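You operate a simulated robot arm through the tools that you are given. There is no shell and no other tool.

The job below is to be done with a simulated robot arm. You get a single attempt, and the scene is never put back.

TASK
Put things in order on the top of the long bench. At the end: the black lettered lens from the top of the long bench stands on top of the banded silver tin; the white camera from the top of the long bench stands where the white bar shim (marked "0.5") stood; the white bar shim from the top of the long bench is on the black plastic box (marked "LEADS"); the yellow round brush stands where the black lettered lens stood; the small grey lamp stands on top of the green extension ring; whatever was shut is shut again. Leave all else as you found it, and nothing knocked over.

Only the result counts: the job must be done as asked and must still hold three seconds after the hand-in. Knocking over, shifting, dropping, spilling or breaking anything else fails it.

THE ROBOT
A 5-joint arm with a two-finger parallel gripper, fixed in place. Base frame: the origin is at the foot of the arm, x ahead of it, y to its left, z up; the work surface is at about z = 0. Units: cm, degrees, N and s.
With the tool pointing down near the work surface it reaches from about 26 to 68 cm from the base axis. Its first joint turns from -66.0 to 66.0 degrees. The tool tilts only in the upright plane through the base axis and itself; it spins freely about its own axis. Payload 2.9 kg.
The TCP is the grasp point between the finger pads, 3 cm short of the fingertips. In the tool frame z runs along the fingers and y along their closing line. Largest opening 11 cm; finger width 2, thickness 1; the body of the gripper, 4.8 by 11.2 cm, starts 5.5 cm behind the TCP.
Orientation is that of the tool frame in the base frame, as [roll, pitch, yaw] about the fixed x, y, z axes, in that order (R = Rz(yaw) Ry(pitch) Rx(roll)). With the fingers straight down and closing along the base's y, the tool's x points along the base's -x, its y along +y and its z along -z.

THE INTERFACE
- The arm moves only by the tool nudge_tool. Its argument "moves" is a list of rows, each a list of 7 numbers: the shift along the base's x, y, z in units of 200 mm (1.0 is 200 mm), then the turn, a rotation vector about the base's x, y, z in units of 180 degrees (1.0 is 180 degrees), then the finger opening in m, from 0 to 0.11. In form: [[dx, dy, dz, rx, ry, rz, hand], ...]. A call has 1 to 20 rows; each row is the pose to reach, as a shift and turn from the pose commanded when the call began. A call with a number of a shift or a turn outside -1 to 1 is refused whole. Rows are played at 5 a second. More than 5 cm and 8.6 degrees between two rows, or a gripper value outside its range, and nothing of the call is played. Where a pose cannot be reached the arm comes as near as it can. A force on the tool above 40 N (or 10 N above the force at the start of the call, whichever is more), or a blocked arm, ends the call early, and 0.2 s more pass. The fingers move at their own pace (about 10.8 cm/s each) and stop on an object; they squeeze with about 21 N. The grip force told is the motor's: it shows also when the fingers shut on nothing. Time passes only in rows, and 0.2 s behind the last, so rows that repeat a pose let the fingers close. The reply holds the time, the measured pose of the TCP, the force on the tool along the base axes, the opening and the grip force, in the units named above and with some noise, with the torque about the TCP (base axes, N m) and any sound that the robot's microphone picked up.
- Cameras (640 x 400 px; columns grow to the right, rows downward): "scene" is fixed at [3.15, -45.53, 58.91]; the picture's right is [0.79, -0.61, 0.00], its down [-0.42, -0.55, -0.72] and it looks along [0.44, 0.57, -0.70] (base axes); focal length 330 px, centre (320, 200). "wrist" rides on the gripper at [7.2, 1.7, -10.3] in the tool frame; the picture's right is [-0.23, 0.97, 0.00], its down [-0.76, -0.18, -0.62] and it looks along [-0.61, -0.14, 0.78] (tool axes); focal length 222 px, centre (320, 200). There is no depth. A picture from a camera that has moved, and an enlarged one, comes with that camera's place and axes in the base frame and with its lens.
- snapshot(camera): a new picture of that camera. The clock stands still meanwhile.
- close_up(camera, box): a new picture of the part [left, top, right, bottom] of that camera's present view, enlarged. The clock stands still meanwhile.
- sign_off(): hands the job in; it is judged then, once.

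Nothing tells you positions but the pictures and the camera data. Unless the task says otherwise, let go and move clear before handing in.

The tools are called after "Request:" by a JSON object that holds its "api" and its "payload". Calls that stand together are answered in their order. nudge_tool: Moves the arm, as the interface text tells. Its arguments: {"type":"object","properties":{"moves":{"type":"array","items":{"type":"array","items":{"type":"number"}}}},"required":["moves"]} The other tools are called the same way: snapshot (camera) takes a picture; close_up (camera, box) takes an enlarged picture of a part of a camera's view; sign_off () hands the job in.

At the start:

```text
time: 0.0
position: [46.73, -7.58, 29.29]
orientation: [-180.0, 0.0, 179.9]
wrist_force: [0.4, -0.5, -0.1]
wrist_torque: [0.02, 0.02, -0.05]
width: 10.97
grip_force: 0.0
```

scene: 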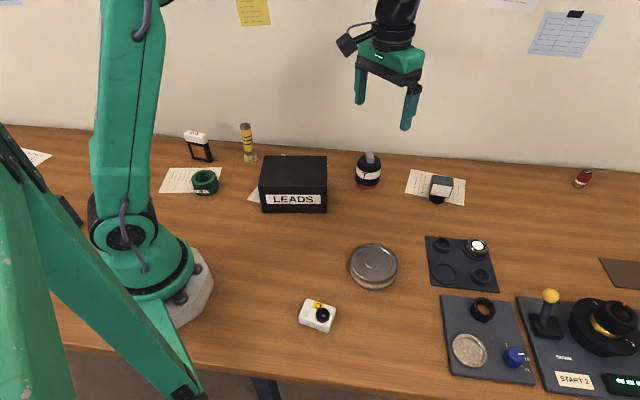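
wrist: 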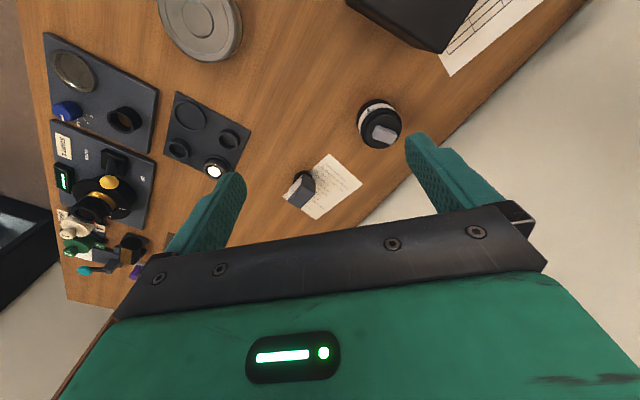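

I see a long bench with a LEADS box, a silver tin, a white camera, a green ring, a yellow brush, a black lens and some panels. I'll look closer before moving anything.

Request:
{"api": "close_up", "payload": {"camera": "scene", "box": [150, 110, 350, 235]}}

Request:
{"api": "close_up", "payload": {"camera": "scene", "box": [330, 130, 490, 230]}}

Request:
{"api": "close_up", "payload": {"camera": "scene", "box": [400, 220, 640, 400]}}

Request:
{"api": "close_up", "payload": {"camera": "scene", "box": [280, 230, 420, 340]}}

Request:
{"api": "close_up", "payload": {"camera": "scene", "box": [560, 150, 640, 200]}}

Request:
{"api": "close_up", "payload": {"camera": "wrist", "box": [30, 20, 350, 300]}}

```text
3.20 times, centred on (250, 172) of scene
camera zoom: at [3.15, -45.53, 58.91], right [0.79, -0.61, 0.0], down [-0.42, -0.55, -0.72], along [0.44, 0.57, -0.7], focal length 1057 px, centre (544, 288)
```

zoom: 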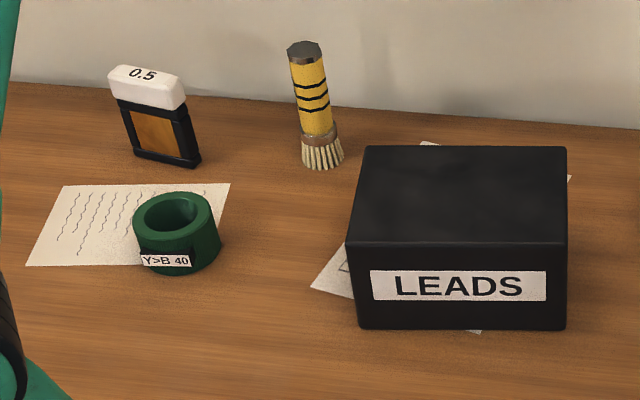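

```text
4.00 times, centred on (410, 180) of scene
camera zoom: at [3.15, -45.53, 58.91], right [0.79, -0.61, 0.0], down [-0.42, -0.55, -0.72], along [0.44, 0.57, -0.7], focal length 1321 px, centre (-40, 280)
```

zoom: 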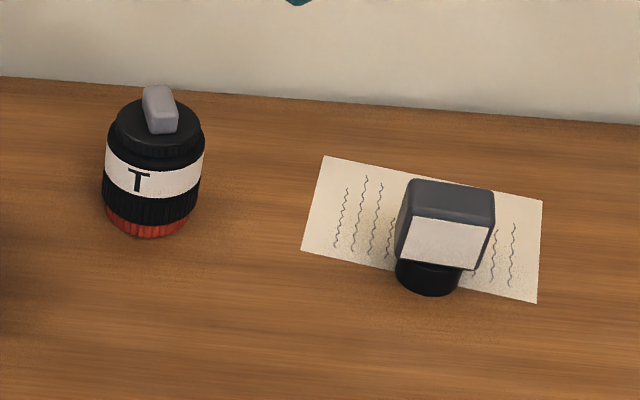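

```text
2.22 times, centred on (520, 310) of scene
camera zoom: at [3.15, -45.53, 58.91], right [0.79, -0.61, 0.0], down [-0.42, -0.55, -0.72], along [0.44, 0.57, -0.7], focal length 734 px, centre (-124, -44)
```

zoom: 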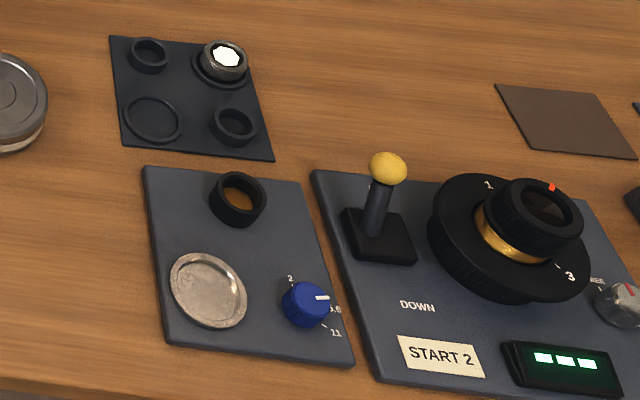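

```text
3.64 times, centred on (350, 285) of scene
camera zoom: at [3.15, -45.53, 58.91], right [0.79, -0.61, 0.0], down [-0.42, -0.55, -0.72], along [0.44, 0.57, -0.7], focal length 1201 px, centre (211, -109)
```

zoom: 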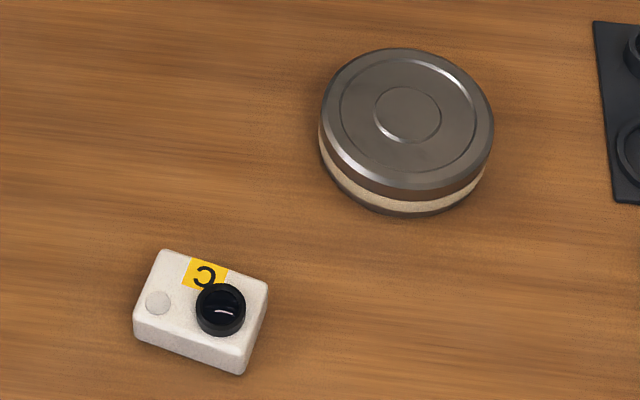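

```text
8.00 times, centred on (600, 175) of scene
camera zoom: at [3.15, -45.53, 58.91], right [0.79, -0.61, 0.0], down [-0.42, -0.55, -0.72], along [0.44, 0.57, -0.7], focal length 2642 px, centre (-1920, 400)
```

zoom: 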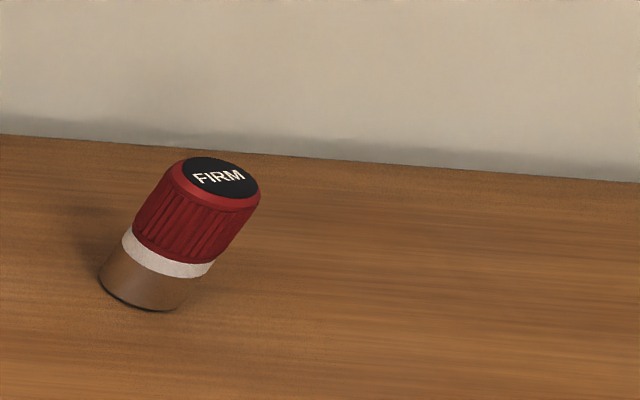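

```text
1.43 times, centred on (190, 160) of wrist
camera zoom: at [39.56, -5.78, 39.56], right [0.23, 0.97, 0.0], down [0.76, -0.18, 0.62], along [0.61, -0.14, -0.78], focal length 317 px, centre (506, 257)
```

zoom: 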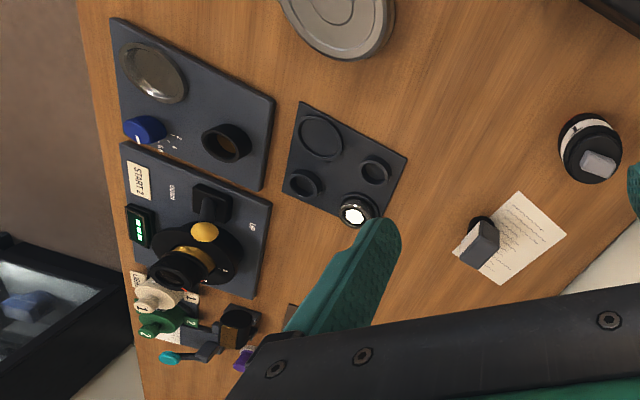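

The items named all seem to be on the bench. I'll check the other areas for look-alikes and closed containers.

Request:
{"api": "close_up", "payload": {"camera": "wrist", "box": [0, 190, 160, 310]}}

Request:
{"api": "close_up", "payload": {"camera": "scene", "box": [560, 230, 640, 400]}}

Request:
{"api": "close_up", "payload": {"camera": "scene", "box": [0, 100, 120, 250]}}

Request:
{"api": "close_up", "payload": {"camera": "scene", "box": [180, 330, 420, 400]}}

Request:
{"api": "close_up", "payload": {"camera": "scene", "box": [180, 120, 270, 200]}}

```text
3.33 times, centred on (80, 250) of wrist
camera zoom: at [39.56, -5.78, 39.56], right [0.23, 0.97, 0.0], down [0.76, -0.18, 0.62], along [0.61, -0.14, -0.78], focal length 740 px, centre (1120, 33)
```

zoom: 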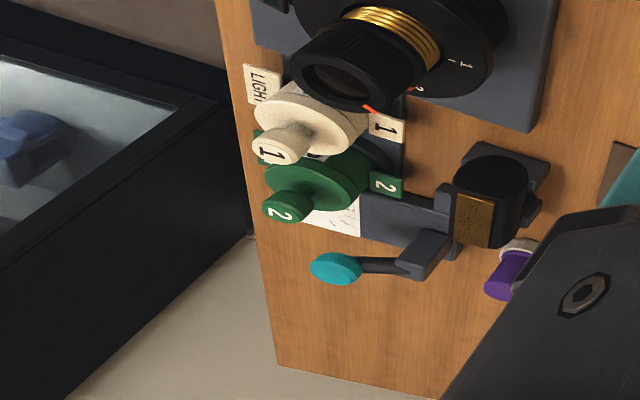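

```text
2.35 times, centred on (600, 315) of scene
camera zoom: at [3.15, -45.53, 58.91], right [0.79, -0.61, 0.0], down [-0.42, -0.55, -0.72], along [0.44, 0.57, -0.7], focal length 777 px, centre (-339, -71)
```

zoom: 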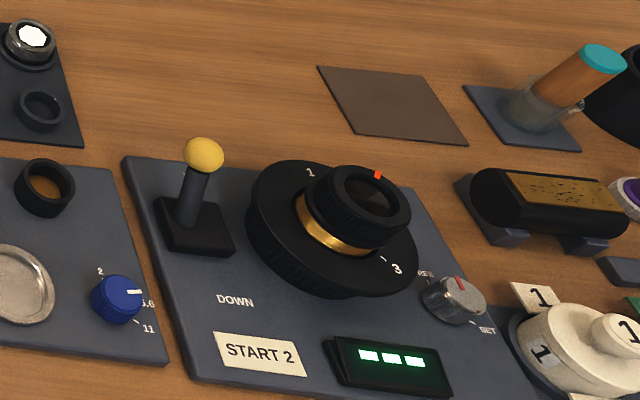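

```text
2.67 times, centred on (60, 175) of scene
camera zoom: at [3.15, -45.53, 58.91], right [0.79, -0.61, 0.0], down [-0.42, -0.55, -0.72], along [0.44, 0.57, -0.7], focal length 881 px, centre (1013, 267)
```

zoom: 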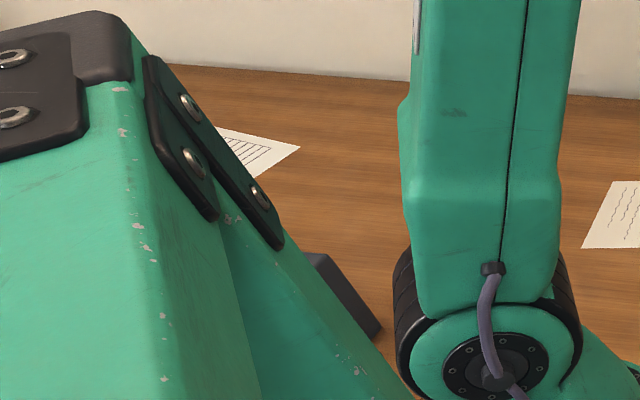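

```text
2.67 times, centred on (300, 365) of scene
camera zoom: at [3.15, -45.53, 58.91], right [0.79, -0.61, 0.0], down [-0.42, -0.55, -0.72], along [0.44, 0.57, -0.7], focal length 881 px, centre (373, -240)
```

zoom: 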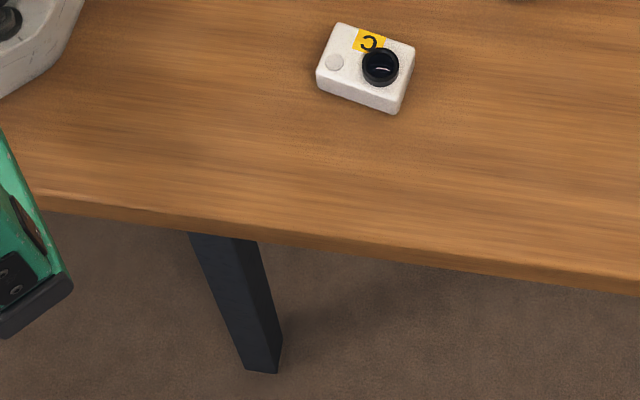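

```text
5.00 times, centred on (225, 160) of scene
camera zoom: at [3.15, -45.53, 58.91], right [0.79, -0.61, 0.0], down [-0.42, -0.55, -0.72], along [0.44, 0.57, -0.7], focal length 1652 px, centre (795, 400)
```

zoom: 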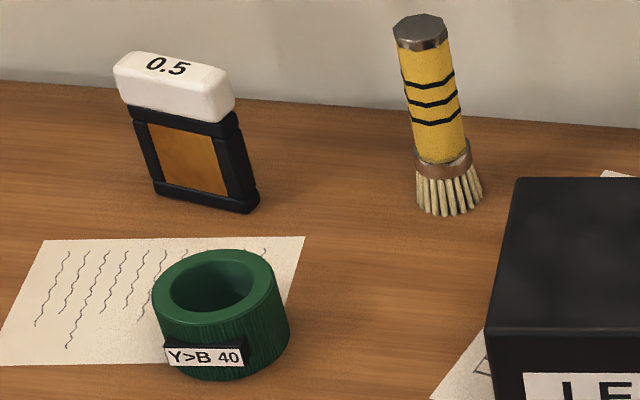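

Nothing else relevant seems to be shut. I take the lens "T" to be near (53, -1) and move above it for a good look.

Request:
{"api": "nudge_tool", "payload": {"moves": [[0.085, 0.083, -0.09, 0, 0, 0, 0.11], [0.17, 0.165, -0.18, 0, 0, 0, 0.11], [0.255, 0.248, -0.27, 0, 0, 0, 0.11], [0.34, 0.33, -0.365, 0, 0, 0, 0.11], [0.34, 0.33, -0.365, 0, 0, 0, 0.11]]}}

Request:
{"api": "snapshot", "payload": {"camera": "wrist"}}

Request:
{"api": "snapshot", "payload": {"camera": "scene"}}

```text
time: 1.2
position: [53.59, -1.0, 21.89]
orientation: [-180.0, 0.0, -180.0]
wrist_force: [-0.1, -0.6, 0.2]
wrist_torque: [-0.03, 0.01, 0.0]
width: 11.0
grip_force: 0.1
```

```text
taken
camera wrist: at [46.41, 0.76, 32.23], right [0.23, 0.97, 0.0], down [0.76, -0.18, 0.62], along [0.61, -0.14, -0.78], focal length 222 px, centre (320, 200)
```

wrist: 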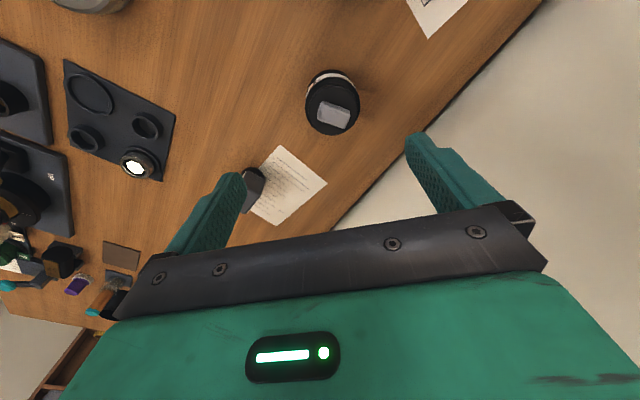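

```text
taken
```

scene: 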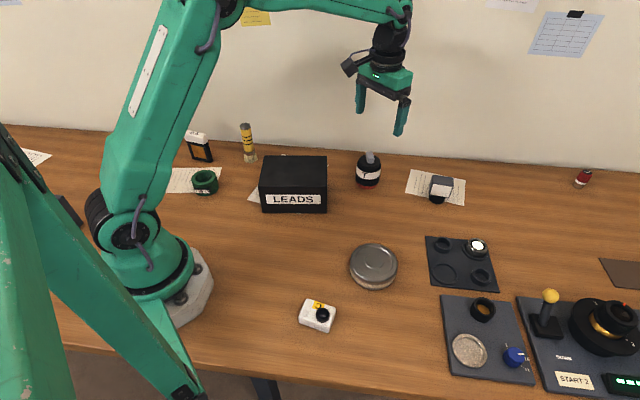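

The lens lies almost directly under the gripper. I zoom in to measure it.

Request:
{"api": "close_up", "payload": {"camera": "wrist", "box": [280, 50, 380, 150]}}

Request:
{"api": "close_up", "payload": {"camera": "scene", "box": [340, 140, 400, 200]}}

```text
4.00 times, centred on (330, 100) of wrist
camera zoom: at [46.41, 0.76, 32.23], right [0.23, 0.97, 0.0], down [0.76, -0.18, 0.62], along [0.61, -0.14, -0.78], focal length 888 px, centre (280, 600)
```

zoom: 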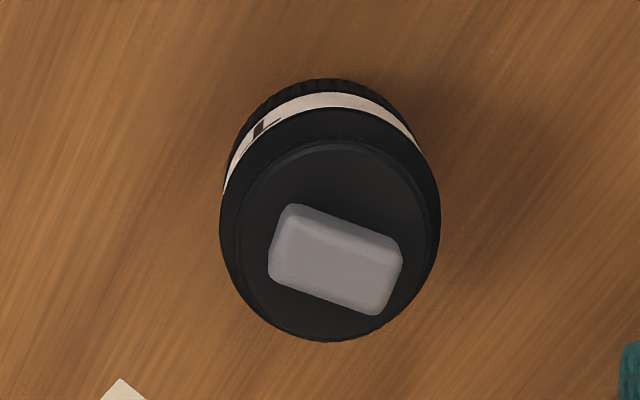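

```text
6.67 times, centred on (370, 170) of scene
camera zoom: at [3.15, -45.53, 58.91], right [0.79, -0.61, 0.0], down [-0.42, -0.55, -0.72], along [0.44, 0.57, -0.7], focal length 2202 px, centre (-13, 400)
```

zoom: 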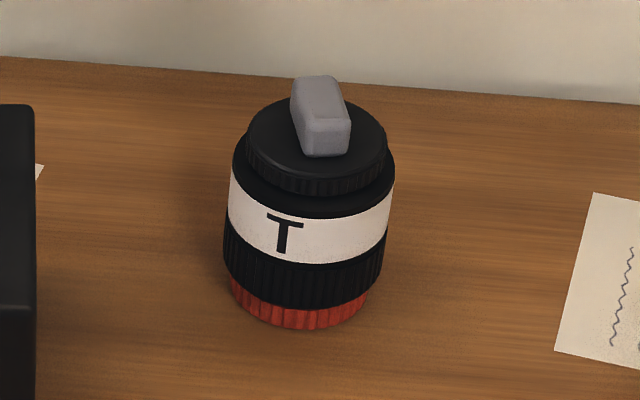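

The lens is about 6.4 cm across, axis near (54.3, 0.3), about 7 cm tall plus the grey bar. I descend over it and close on its body.

Request:
{"api": "nudge_tool", "payload": {"moves": [[0.0385, 0.0665, -0.1, 0, 0, 0, 0.11], [0.0385, 0.0665, -0.25, 0, 0, 0, 0.11], [0.0385, 0.0665, -0.4, 0, 0, 0, 0.11], [0.0385, 0.0665, -0.5, 0, 0, 0, 0.11], [0.0385, 0.0665, -0.5, 0, 0, 0, 0.11]]}}

Request:
{"api": "snapshot", "payload": {"camera": "wrist"}}

Request:
{"api": "close_up", "payload": {"camera": "scene", "box": [320, 90, 440, 210]}}

```text
time: 2.4
position: [54.39, 0.33, 11.9]
orientation: [-180.0, 0.0, 180.0]
wrist_force: [0.4, -0.4, 0.2]
wrist_torque: [-0.01, 0.03, -0.05]
width: 11.0
grip_force: 0.1
```

```text
taken
camera wrist: at [47.16, 2.05, 22.17], right [0.23, 0.97, 0.0], down [0.76, -0.18, 0.62], along [0.61, -0.14, -0.78], focal length 222 px, centre (320, 200)
```

wrist: 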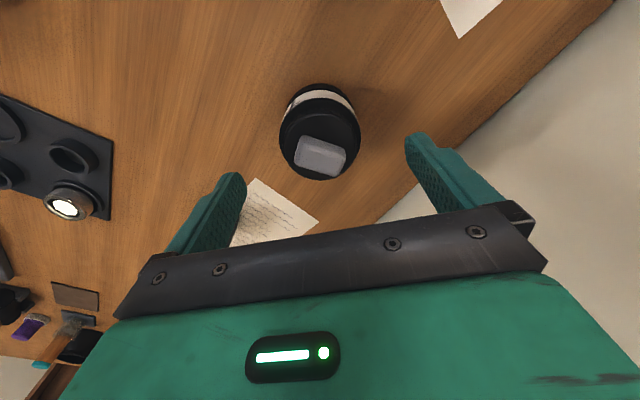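

```text
3.33 times, centred on (380, 150) of scene
camera zoom: at [3.15, -45.53, 58.91], right [0.79, -0.61, 0.0], down [-0.42, -0.55, -0.72], along [0.44, 0.57, -0.7], focal length 1101 px, centre (120, 367)
```

zoom: 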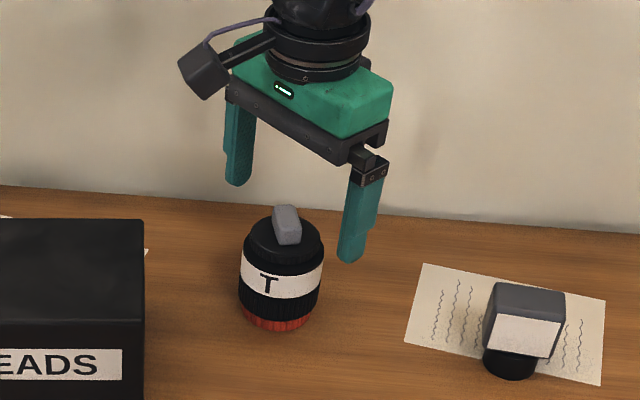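

Lens is centred between the fingers. I descend and grip.

Request:
{"api": "nudge_tool", "payload": {"moves": [[0, 0, -0.1, 0, 0, 0, 0.11], [0, 0, -0.2, 0, 0, 0, 0.11], [0, 0, -0.3, 0, 0, 0, 0.11], [0, 0, -0.35, 0, 0, 0, 0.11], [0, 0, -0.35, 0, 0, 0, 0.11], [0, 0, -0.35, 0, 0, 0, 0.05], [0, 0, -0.35, 0, 0, 0, 0.05], [0, 0, -0.35, 0, 0, 0, 0.05]]}}

Request:
{"api": "close_up", "payload": {"camera": "scene", "box": [320, 90, 440, 210]}}

Request:
{"api": "snapshot", "payload": {"camera": "wrist"}}

```text
time: 4.2
position: [54.3, 0.4, 4.88]
orientation: [179.9, 0.0, -180.0]
wrist_force: [-0.1, -0.2, -0.6]
wrist_torque: [-0.04, 0.0, 0.0]
width: 6.49
grip_force: 20.9
```

```text
3.33 times, centred on (380, 150) of scene
camera zoom: at [3.15, -45.53, 58.91], right [0.79, -0.61, 0.0], down [-0.42, -0.55, -0.72], along [0.44, 0.57, -0.7], focal length 1101 px, centre (120, 367)
```

zoom: 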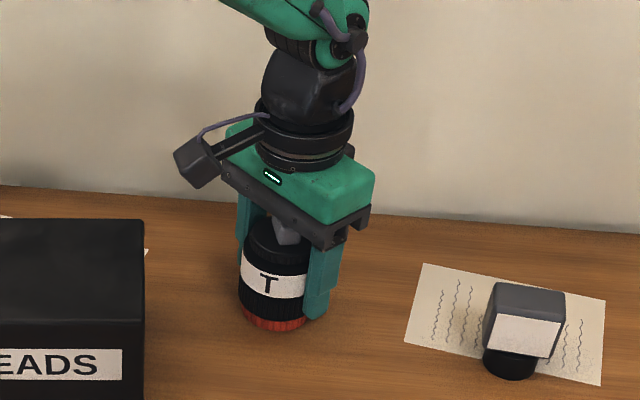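

```text
taken
camera wrist: at [47.13, 2.12, 15.18], right [0.23, 0.97, 0.0], down [0.76, -0.18, 0.62], along [0.61, -0.14, -0.78], focal length 222 px, centre (320, 200)
```

wrist: 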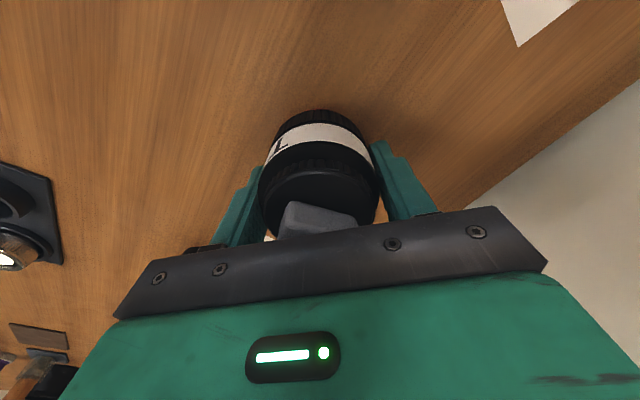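

Gripped (6.5 cm). I lift it and carry it towards the tin at about (36, -21).

Request:
{"api": "nudge_tool", "payload": {"moves": [[0, 0, 0.1, 0, 0, 0, 0.05], [0, 0, 0.25, 0, 0, 0, 0.05], [0, 0, 0.4, 0, 0, 0, 0.05], [0, 0, 0.5, 0, 0, 0, 0.05], [-0.1, -0.1, 0.5, 0, 0, 0, 0.05], [-0.25, -0.25, 0.5, 0, 0, 0, 0.05], [-0.4, -0.4, 0.5, 0, 0, 0, 0.05], [-0.5, -0.5, 0.5, 0, 0, 0, 0.05], [-0.5, -0.5, 0.5, 0, 0, 0, 0.05]]}}

Request:
{"api": "snapshot", "payload": {"camera": "scene"}}

Request:
{"api": "snapshot", "payload": {"camera": "wrist"}}

```text
time: 6.2
position: [44.3, -9.7, 15.11]
orientation: [-180.0, -0.1, -179.9]
wrist_force: [-0.4, 0.1, -0.1]
wrist_torque: [0.04, 0.04, 0.02]
width: 5.02
grip_force: 0.1
```

```text
taken
```

scene: 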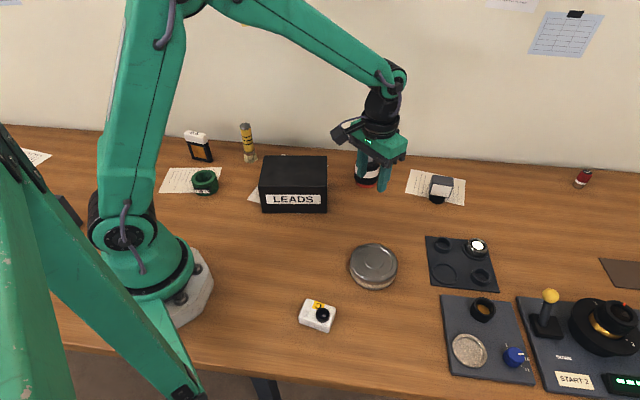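

```text
taken
camera wrist: at [37.08, -7.88, 25.25], right [0.23, 0.97, 0.0], down [0.76, -0.18, 0.62], along [0.61, -0.14, -0.78], focal length 222 px, centre (320, 200)
```

wrist: 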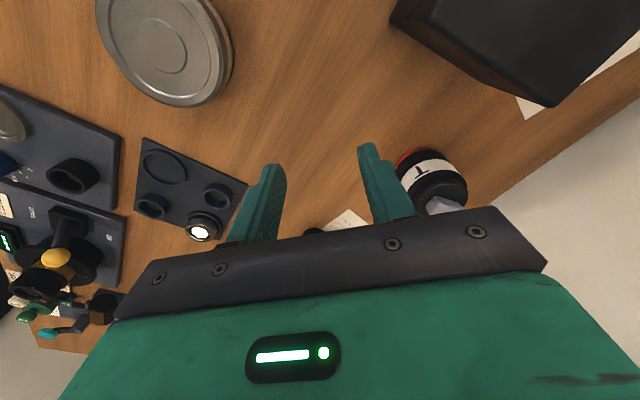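

The lens slipped from the grip and stayed behind. I check whether it still stands and whether it moved.

Request:
{"api": "close_up", "payload": {"camera": "scene", "box": [320, 120, 440, 210]}}

Request:
{"api": "close_up", "payload": {"camera": "wrist", "box": [360, 120, 520, 240]}}

```text
4.44 times, centred on (380, 165) of scene
camera zoom: at [3.14, -45.53, 58.91], right [0.79, -0.61, 0.0], down [-0.42, -0.55, -0.72], along [0.44, 0.57, -0.7], focal length 1468 px, centre (53, 356)
```

zoom: 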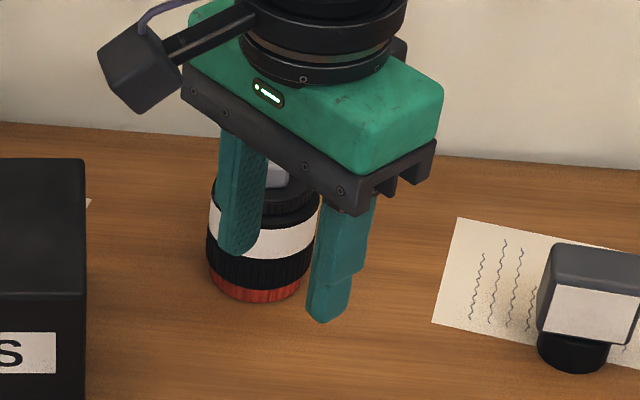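

```text
3.33 times, centred on (440, 180) of wrist
camera zoom: at [37.08, -7.88, 25.25], right [0.23, 0.97, 0.0], down [0.76, -0.18, 0.62], along [0.61, -0.14, -0.78], focal length 740 px, centre (-80, 267)
```

zoom: 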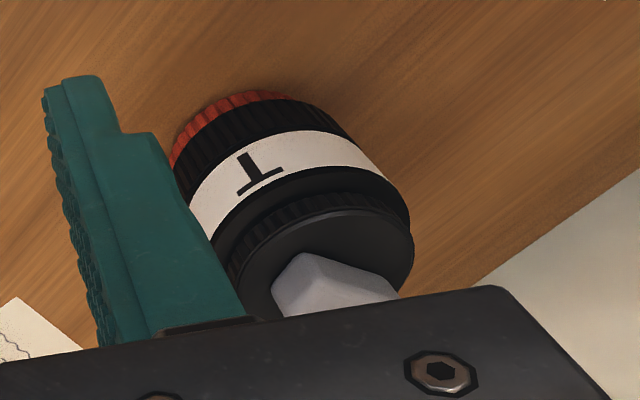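

The lens still stands, practically in its place. I go back above it and measure again.

Request:
{"api": "nudge_tool", "payload": {"moves": [[0, 0, 0.15, 0, 0, 0, 0.05], [0, 0, 0.3, 0, 0, 0, 0.11], [0.15, 0.15, 0.35, 0, 0, 0, 0.11], [0.3, 0.3, 0.35, 0, 0, 0, 0.11], [0.45, 0.45, 0.35, 0, 0, 0, 0.11], [0.5, 0.5, 0.35, 0, 0, 0, 0.11], [0.5, 0.5, 0.35, 0, 0, 0, 0.11]]}}

Request:
{"api": "close_up", "payload": {"camera": "wrist", "box": [280, 50, 380, 150]}}

Request:
{"api": "close_up", "payload": {"camera": "scene", "box": [340, 140, 400, 200]}}

```text
time: 7.8
position: [54.29, 0.33, 21.98]
orientation: [-180.0, 0.0, -180.0]
wrist_force: [-1.4, -0.5, -0.6]
wrist_torque: [-0.01, 0.0, -0.02]
width: 11.01
grip_force: 0.0
```

```text
4.00 times, centred on (330, 100) of wrist
camera zoom: at [47.17, 2.13, 32.26], right [0.23, 0.97, 0.0], down [0.76, -0.18, 0.62], along [0.61, -0.14, -0.78], focal length 888 px, centre (280, 600)
```

zoom: 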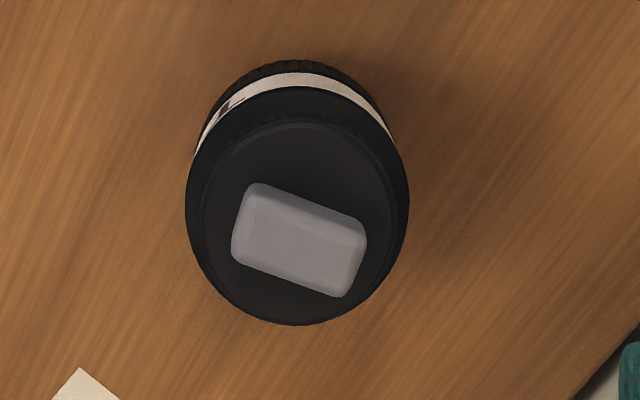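

```text
6.67 times, centred on (370, 170) of scene
camera zoom: at [3.15, -45.53, 58.91], right [0.79, -0.61, 0.0], down [-0.42, -0.55, -0.72], along [0.44, 0.57, -0.7], focal length 2202 px, centre (-13, 400)
```

zoom: 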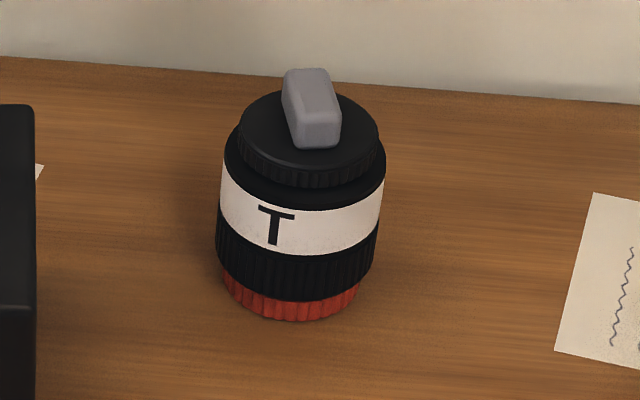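

The lens moved about half a centimetre but stands fine. I grip it again, slightly lower, and test a slow lift while watching the force.

Request:
{"api": "nudge_tool", "payload": {"moves": [[0, 0.01, -0.2, 0, 0, 0, 0.11], [0, 0.01, -0.4, 0, 0, 0, 0.11], [0, 0.01, -0.55, 0, 0, 0, 0.11], [0, 0.01, -0.7, 0, 0, 0, 0.11], [0, 0.01, -0.8, 0, 0, 0, 0.11], [0, 0.01, -0.875, 0, 0, 0, 0.11], [0, 0.01, -0.875, 0, 0, 0, 0.11], [0, 0.01, -0.875, 0, 0, 0, 0.08], [0, 0.01, -0.875, 0, 0, 0, 0.0], [0, 0.01, -0.875, 0, 0, 0, 0.0], [0, 0.01, -0.875, 0, 0, 0, 0.0], [0, 0.01, -0.875, 0, 0, 0, 0.0]]}}

Request:
{"api": "nudge_tool", "payload": {"moves": [[0, 0, 0.01, 0, 0, 0, 0.0], [0, 0, 0.02, 0, 0, 0, 0.0], [0, 0, 0.03, 0, 0, 0, 0.0], [0, 0, 0.04, 0, 0, 0, 0.0], [0, 0, 0.04, 0, 0, 0, 0.0]]}}

Request:
{"api": "close_up", "payload": {"camera": "scene", "box": [320, 100, 440, 210]}}

```text
time: 10.4
position: [54.51, 0.5, 4.47]
orientation: [180.0, 0.1, -180.0]
wrist_force: [0.4, 0.7, 0.1]
wrist_torque: [0.04, -0.02, -0.03]
width: 6.49
grip_force: 21.3
```

```text
time: 11.6
position: [54.38, 0.52, 5.24]
orientation: [179.9, 0.1, 180.0]
wrist_force: [0.3, 0.3, -4.9]
wrist_torque: [0.02, -0.01, 0.01]
width: 6.48
grip_force: 21.5
```

```text
3.64 times, centred on (380, 155) of scene
camera zoom: at [3.15, -45.53, 58.91], right [0.79, -0.61, 0.0], down [-0.42, -0.55, -0.72], along [0.44, 0.57, -0.7], focal length 1201 px, centre (102, 364)
```

zoom: 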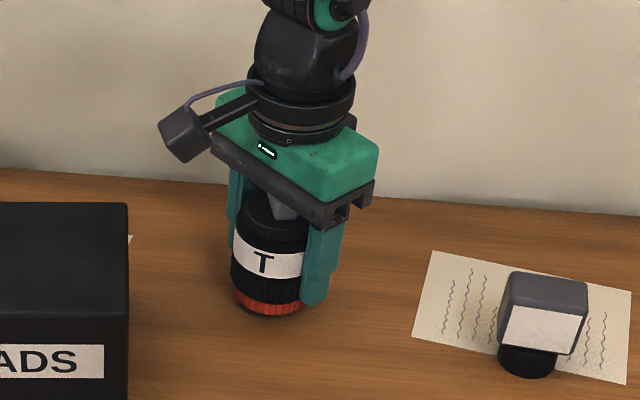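

Load about 5 N. I lift further slowly and check it comes along.

Request:
{"api": "nudge_tool", "payload": {"moves": [[0, 0, 0.01, 0, 0, 0, 0.0], [0, 0, 0.03, 0, 0, 0, 0.0], [0, 0, 0.05, 0, 0, 0, 0.0], [0, 0, 0.07, 0, 0, 0, 0.0], [0, 0, 0.09, 0, 0, 0, 0.0], [0, 0, 0.11, 0, 0, 0, 0.0], [0, 0, 0.11, 0, 0, 0, 0.0]]}}

Request:
{"api": "close_up", "payload": {"camera": "scene", "box": [320, 100, 440, 210]}}

Request:
{"api": "snapshot", "payload": {"camera": "wrist"}}

```text
time: 13.2
position: [54.39, 0.67, 7.53]
orientation: [180.0, 0.0, 180.0]
wrist_force: [0.1, -0.1, -5.6]
wrist_torque: [0.0, -0.07, -0.04]
width: 6.46
grip_force: 21.1
```

```text
3.64 times, centred on (380, 155) of scene
camera zoom: at [3.15, -45.53, 58.91], right [0.79, -0.61, 0.0], down [-0.42, -0.55, -0.72], along [0.44, 0.57, -0.7], focal length 1201 px, centre (102, 364)
```

zoom: 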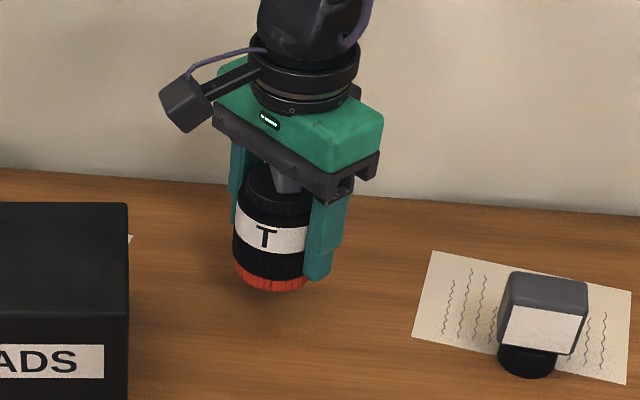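

```text
taken
camera wrist: at [47.12, 2.35, 17.81], right [0.23, 0.97, 0.0], down [0.76, -0.18, 0.62], along [0.61, -0.14, -0.78], focal length 222 px, centre (320, 200)
```

wrist: 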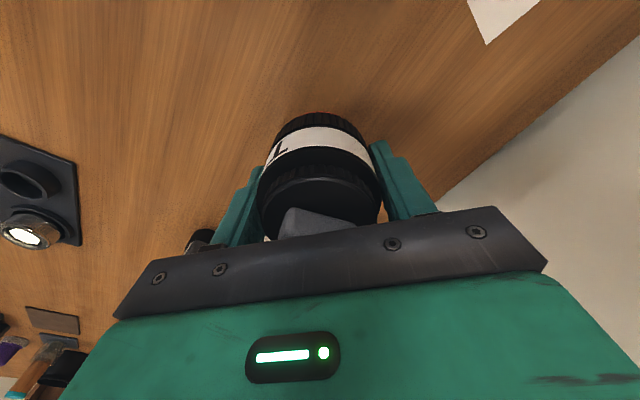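

It holds with gentle motion (about 0.55 kg). I carry it slowly toward the tin.

Request:
{"api": "nudge_tool", "payload": {"moves": [[0, 0, 0.02, 0, 0, 0, 0], [0, 0, 0.06, 0, 0, 0, 0], [0, 0, 0.1, 0, 0, 0, 0], [0, 0, 0.14, 0, 0, 0, 0], [0, 0, 0.18, 0, 0, 0, 0], [0, 0, 0.2, 0, 0, 0, 0], [-0.02, -0.023, 0.2, 0, 0, 0, 0], [-0.06, -0.07, 0.2, 0, 0, 0, 0], [-0.11, -0.129, 0.2, 0, 0, 0, 0], [-0.16, -0.188, 0.2, 0, 0, 0, 0], [-0.21, -0.246, 0.2, 0, 0, 0, 0], [-0.26, -0.305, 0.2, 0, 0, 0, 0], [-0.31, -0.364, 0.2, 0, 0, 0, 0], [-0.36, -0.422, 0.2, 0, 0, 0, 0], [-0.4, -0.469, 0.2, 0, 0, 0, 0], [-0.435, -0.51, 0.2, 0, 0, 0, 0], [-0.455, -0.534, 0.2, 0, 0, 0, 0]]}}

Request:
{"api": "snapshot", "payload": {"camera": "scene"}}

Request:
{"api": "snapshot", "payload": {"camera": "wrist"}}

```text
time: 16.8
position: [45.26, -10.04, 11.57]
orientation: [-180.0, -0.1, 180.0]
wrist_force: [1.4, -0.4, -6.5]
wrist_torque: [0.0, -0.01, -0.05]
width: 6.47
grip_force: 20.7
```

```text
taken
```

scene: 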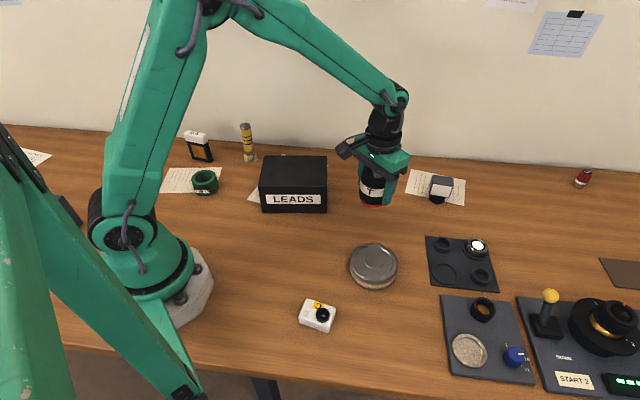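

```text
taken
camera wrist: at [38.02, -8.36, 21.78], right [0.23, 0.97, 0.0], down [0.76, -0.18, 0.62], along [0.61, -0.14, -0.78], focal length 222 px, centre (320, 200)
```

wrist: 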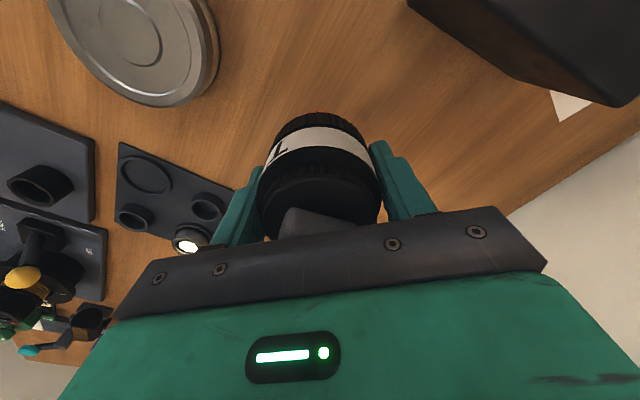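

Still held. I continue over the tin.

Request:
{"api": "nudge_tool", "payload": {"moves": [[-0.02, -0.023, 0, 0, 0, 0, 0], [-0.06, -0.07, 0, 0, 0, 0, 0], [-0.11, -0.129, 0, 0, 0, 0, 0], [-0.16, -0.188, 0, 0, 0, 0, 0], [-0.21, -0.246, 0, 0, 0, 0, 0], [-0.26, -0.305, 0, 0, 0, 0, 0], [-0.31, -0.364, 0, 0, 0, 0, 0], [-0.36, -0.422, 0, 0, 0, 0, 0], [-0.4, -0.469, 0, 0, 0, 0, 0], [-0.435, -0.51, 0, 0, 0, 0, 0], [-0.46, -0.536, 0, 0, 0, 0, 0], [-0.46, -0.536, 0, 0, 0, 0, 0]]}}

Request:
{"api": "close_up", "payload": {"camera": "scene", "box": [310, 150, 470, 310]}}

Request:
{"api": "snapshot", "payload": {"camera": "wrist"}}

```text
time: 19.4
position: [36.07, -20.79, 11.41]
orientation: [180.0, 0.0, 180.0]
wrist_force: [-0.3, 0.1, -5.9]
wrist_torque: [-0.01, 0.04, 0.01]
width: 6.46
grip_force: 21.4
```

```text
2.50 times, centred on (390, 230) of scene
camera zoom: at [3.15, -45.54, 58.91], right [0.79, -0.61, 0.0], down [-0.42, -0.55, -0.72], along [0.44, 0.57, -0.7], focal length 826 px, centre (145, 125)
```

zoom: 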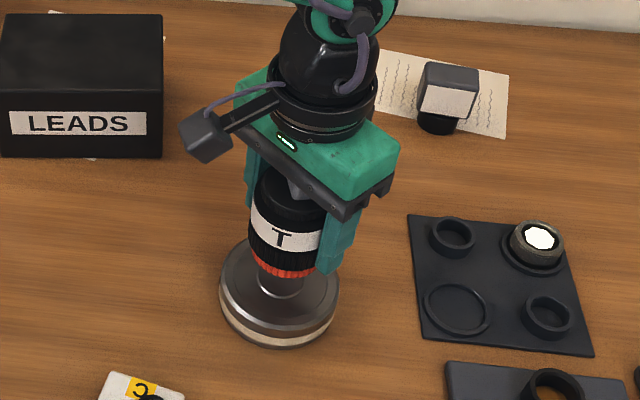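

```text
taken
camera wrist: at [28.83, -19.07, 21.79], right [0.23, 0.97, 0.0], down [0.76, -0.18, 0.62], along [0.61, -0.14, -0.78], focal length 222 px, centre (320, 200)
```

wrist: 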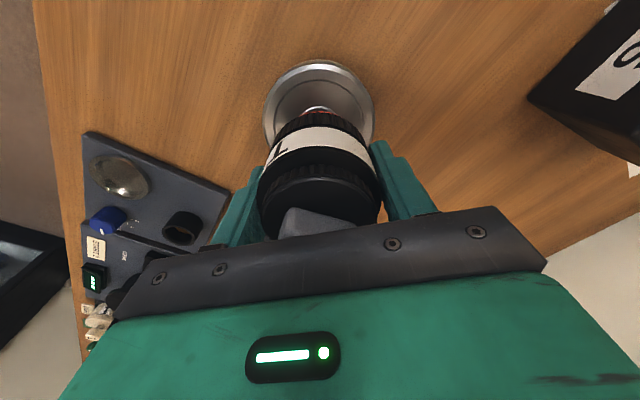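

Lens is centred above the tin. I lower it slowly until contact.

Request:
{"api": "nudge_tool", "payload": {"moves": [[0, 0, -0.03, 0, 0, 0, 0], [0, 0, -0.07, 0, 0, 0, 0], [0, 0, -0.11, 0, 0, 0, 0], [0, 0, -0.15, 0, 0, 0, 0], [0, 0, -0.165, 0, 0, 0, 0], [0, 0, -0.165, 0, 0, 0, 0]]}}

Request:
{"api": "close_up", "payload": {"camera": "scene", "box": [330, 180, 430, 300]}}

```text
time: 20.8
position: [36.1, -20.74, 8.09]
orientation: [180.0, 0.0, -179.9]
wrist_force: [-0.1, 0.7, -6.1]
wrist_torque: [0.0, 0.01, 0.0]
width: 6.47
grip_force: 21.1
```

```text
3.33 times, centred on (380, 240) of scene
camera zoom: at [3.15, -45.54, 58.91], right [0.79, -0.61, 0.0], down [-0.42, -0.55, -0.72], along [0.44, 0.57, -0.7], focal length 1101 px, centre (120, 67)
```

zoom: 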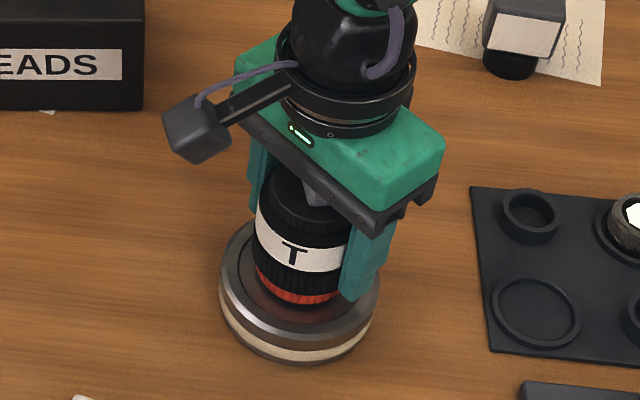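

Request:
{"api": "nudge_tool", "payload": {"moves": [[0, 0, -0.01, 0, 0, 0, 0], [0, 0, -0.02, 0, 0, 0, 0], [0, 0, -0.03, 0, 0, 0, 0], [0, 0, -0.03, 0, 0, 0, 0]]}}

```text
time: 21.8
position: [36.17, -20.78, 7.55]
orientation: [-180.0, 0.2, 180.0]
wrist_force: [1.5, 0.5, 14.3]
wrist_torque: [0.07, 0.02, 0.01]
width: 6.48
grip_force: 21.3
heard: snap
```

Contact is made with a "snap" heard. I look before releasing.

Request:
{"api": "close_up", "payload": {"camera": "scene", "box": [330, 180, 430, 300]}}

Request:
{"api": "snapshot", "payload": {"camera": "wrist"}}

Request:
{"api": "snapshot", "payload": {"camera": "scene"}}

```text
3.33 times, centred on (380, 240) of scene
camera zoom: at [3.14, -45.53, 58.92], right [0.79, -0.61, 0.0], down [-0.42, -0.55, -0.72], along [0.44, 0.57, -0.7], focal length 1101 px, centre (120, 67)
```

zoom: 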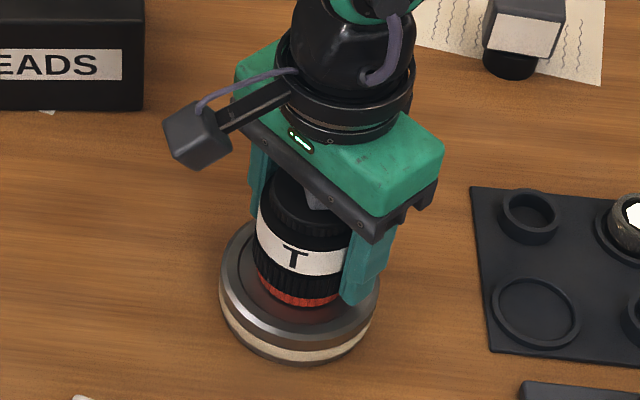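

```text
taken
camera wrist: at [28.9, -19.06, 17.92], right [0.23, 0.97, 0.0], down [0.76, -0.18, 0.63], along [0.61, -0.14, -0.78], focal length 222 px, centre (320, 200)
```

wrist: 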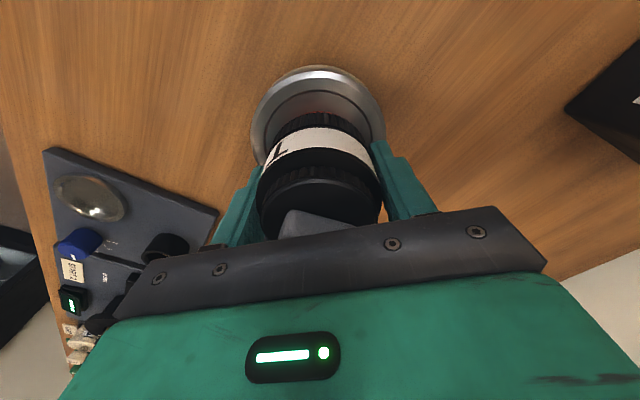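

```text
taken
```

scene: 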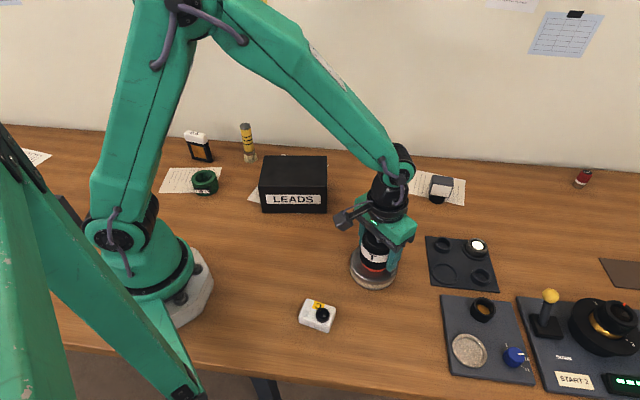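

Lens stands on the tin. I relieve the pressure a little, open slowly, and rise.

Request:
{"api": "nudge_tool", "payload": {"moves": [[0, 0, 0.005, 0, 0, 0, 0], [0, 0, 0.008, 0, 0, 0, 0], [0, 0, 0.008, 0, 0, 0, 0.07], [0, 0, 0.008, 0, 0, 0, 0.09], [0, 0, 0.008, 0, 0, 0, 0.11], [0, 0, 0.05, 0, 0, 0, 0.11], [0, 0, 0.15, 0, 0, 0, 0.11], [0, 0, 0.3, 0, 0, 0, 0.11], [0, 0, 0.5, 0, 0, 0, 0.11], [0, 0, 0.7, 0, 0, 0, 0.11], [0, 0, 0.7, 0, 0, 0, 0.11]]}}

Request:
{"api": "close_up", "payload": {"camera": "scene", "box": [330, 180, 430, 300]}}

Request:
{"api": "snapshot", "payload": {"camera": "wrist"}}

Request:
{"api": "snapshot", "payload": {"camera": "scene"}}

```text
time: 24.2
position: [36.06, -21.0, 21.74]
orientation: [179.9, -0.1, -180.0]
wrist_force: [-0.9, 0.8, -0.5]
wrist_torque: [-0.03, -0.01, -0.01]
width: 11.01
grip_force: 0.0
```

```text
3.33 times, centred on (380, 240) of scene
camera zoom: at [3.15, -45.53, 58.91], right [0.79, -0.61, 0.0], down [-0.42, -0.55, -0.72], along [0.44, 0.57, -0.7], focal length 1101 px, centre (120, 67)
```

zoom: 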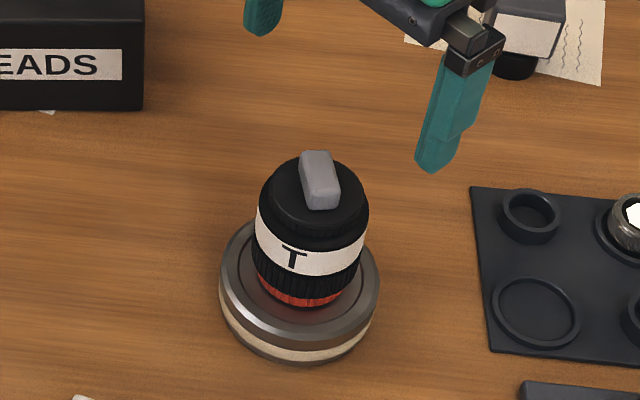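

```text
taken
camera wrist: at [28.85, -19.21, 31.98], right [0.23, 0.97, 0.0], down [0.76, -0.18, 0.62], along [0.61, -0.14, -0.78], focal length 222 px, centre (320, 200)
```

wrist: 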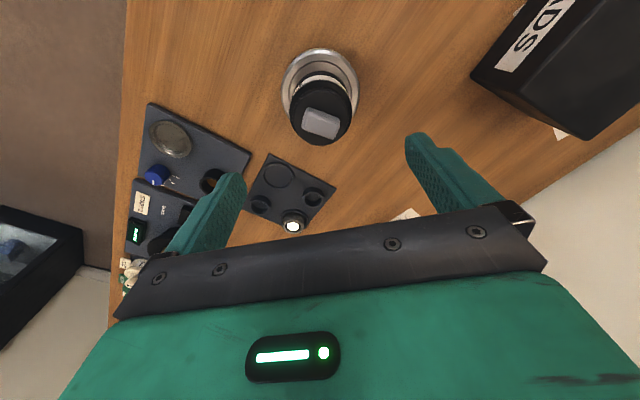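

```text
taken
```

scene: 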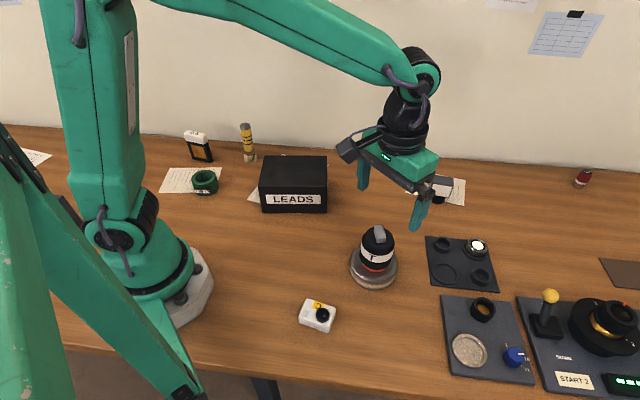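

Lens stands well on the tin. Next the shim near (23, 37): I swing over to it with the hand turned to match its bar (three short legs).

Request:
{"api": "nudge_tool", "payload": {"moves": [[-0.036, 0.16, 0.007, 0, 0, 0.0367, 0.11], [-0.072, 0.32, 0.013, 0, 0, 0.0733, 0.11], [-0.108, 0.48, 0.02, 0, 0, 0.11, 0.11], [-0.144, 0.64, 0.027, 0, 0, 0.1467, 0.11], [-0.18, 0.8, 0.033, 0, 0, 0.1833, 0.11], [-0.2167, 0.959, 0.04, 0, 0, 0.22, 0.11]]}}

Request:
{"api": "nudge_tool", "payload": {"moves": [[-0.036, 0.16, 0.007, 0, 0, 0.0367, 0.11], [-0.072, 0.32, 0.013, 0, 0, 0.0733, 0.11], [-0.108, 0.48, 0.02, 0, 0, 0.11, 0.11], [-0.144, 0.64, 0.027, 0, 0, 0.1467, 0.11], [-0.18, 0.8, 0.033, 0, 0, 0.1833, 0.11], [-0.2167, 0.959, 0.04, 0, 0, 0.22, 0.11]]}}

Request:
{"api": "nudge_tool", "payload": {"moves": [[-0.036, 0.16, 0.007, 0, 0, 0.0367, 0.11], [-0.072, 0.32, 0.013, 0, 0, 0.0733, 0.11], [-0.108, 0.48, 0.02, 0, 0, 0.11, 0.11], [-0.144, 0.64, 0.027, 0, 0, 0.1467, 0.11], [-0.18, 0.8, 0.033, 0, 0, 0.1833, 0.11], [-0.2167, 0.959, 0.04, 0, 0, 0.22, 0.11]]}}

Request:
{"api": "snapshot", "payload": {"camera": "wrist"}}

Request:
{"api": "snapshot", "payload": {"camera": "scene"}}

```text
time: 25.6
position: [31.73, -1.62, 22.41]
orientation: [-180.0, 0.0, -140.4]
wrist_force: [-0.4, -1.2, -1.2]
wrist_torque: [-0.01, 0.0, 0.01]
width: 11.0
grip_force: 0.0
```

```text
time: 27.0
position: [27.23, 17.61, 23.16]
orientation: [-180.0, 0.0, -100.8]
wrist_force: [-0.8, -0.5, -0.4]
wrist_torque: [0.02, 0.01, 0.03]
width: 11.01
grip_force: 0.1
```

```text
time: 28.4
position: [23.03, 36.69, 23.98]
orientation: [-179.9, 0.0, -61.1]
wrist_force: [0.5, 0.1, -0.5]
wrist_torque: [-0.01, 0.03, 0.01]
width: 11.0
grip_force: 0.1
```

```text
taken
camera wrist: at [25.14, 29.71, 34.25], right [-0.96, -0.27, 0.0], down [-0.21, 0.75, 0.62], along [-0.17, 0.6, -0.78], focal length 222 px, centre (320, 200)
```

wrist: 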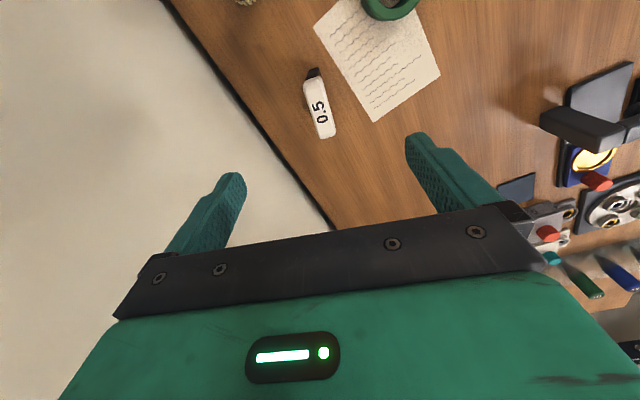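

```text
taken
```

scene: 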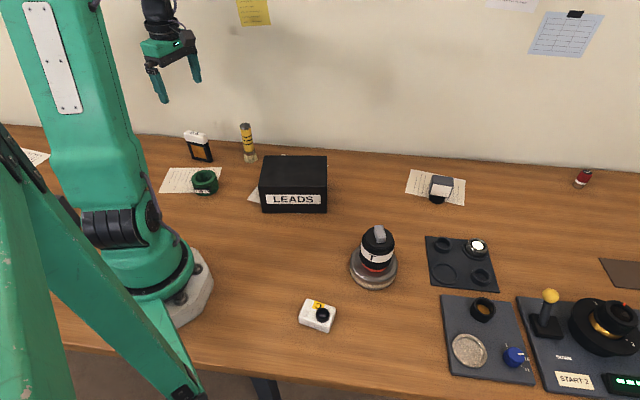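

I'm above the shim. I zoom in to measure its position and angle.

Request:
{"api": "close_up", "payload": {"camera": "wrist", "box": [280, 50, 380, 150]}}

Request:
{"api": "close_up", "payload": {"camera": "scene", "box": [175, 120, 235, 180]}}

```text
4.00 times, centred on (330, 100) of wrist
camera zoom: at [25.14, 29.71, 34.25], right [-0.96, -0.27, 0.0], down [-0.21, 0.75, 0.62], along [-0.17, 0.6, -0.78], focal length 888 px, centre (280, 600)
```

zoom: 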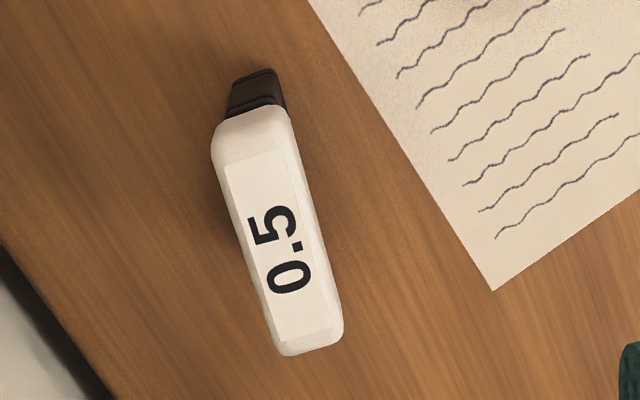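

```text
6.67 times, centred on (205, 150) of scene
camera zoom: at [3.15, -45.54, 58.91], right [0.79, -0.61, 0.0], down [-0.42, -0.55, -0.72], along [0.44, 0.57, -0.7], focal length 2202 px, centre (1087, 533)
```

zoom: 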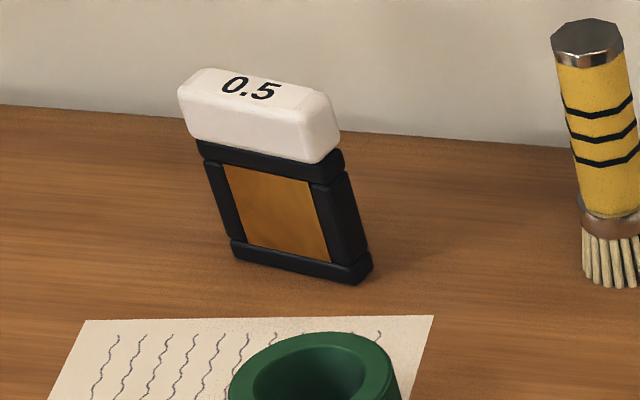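

Shim centre about (23.2, 36.7), 9.2 cm tall, bar about 2 cm thick. I descend and grip the white bar across its thickness.

Request:
{"api": "nudge_tool", "payload": {"moves": [[0.01, 0.002, -0.1, 0, 0, 0.0167, 0.11], [0.01, 0.002, -0.25, 0, 0, 0.0167, 0.11], [0.01, 0.002, -0.4, 0, 0, 0.0167, 0.08], [0.01, 0.002, -0.5, 0, 0, 0.0167, 0.07], [0.01, 0.002, -0.5, 0, 0, 0.0167, 0.07]]}}

Request:
{"api": "snapshot", "payload": {"camera": "wrist"}}

Request:
{"api": "close_up", "payload": {"camera": "scene", "box": [150, 60, 250, 180]}}

```text
time: 29.6
position: [23.16, 36.85, 13.92]
orientation: [179.9, 0.0, -58.2]
wrist_force: [-0.4, -0.6, 0.0]
wrist_torque: [0.02, 0.02, 0.0]
width: 7.01
grip_force: 0.0
```

```text
taken
camera wrist: at [25.64, 29.73, 24.21], right [-0.95, -0.32, 0.0], down [-0.25, 0.74, 0.62], along [-0.2, 0.59, -0.78], focal length 222 px, centre (320, 200)
```

wrist: 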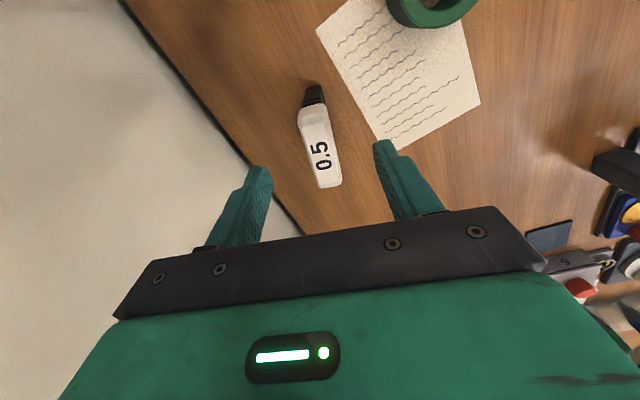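

```text
3.33 times, centred on (200, 120) of scene
camera zoom: at [3.15, -45.53, 58.91], right [0.79, -0.61, 0.0], down [-0.42, -0.55, -0.72], along [0.44, 0.57, -0.7], focal length 1101 px, centre (720, 467)
```

zoom: 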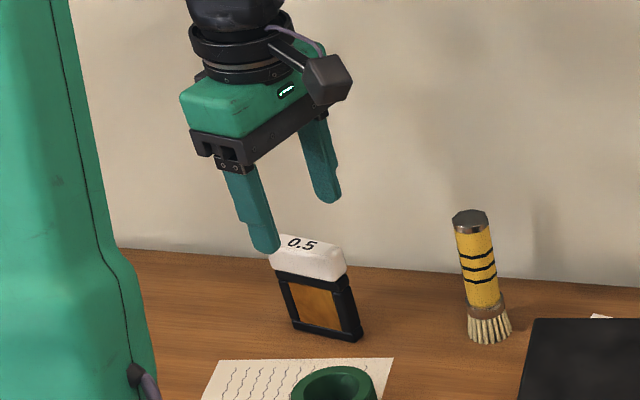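

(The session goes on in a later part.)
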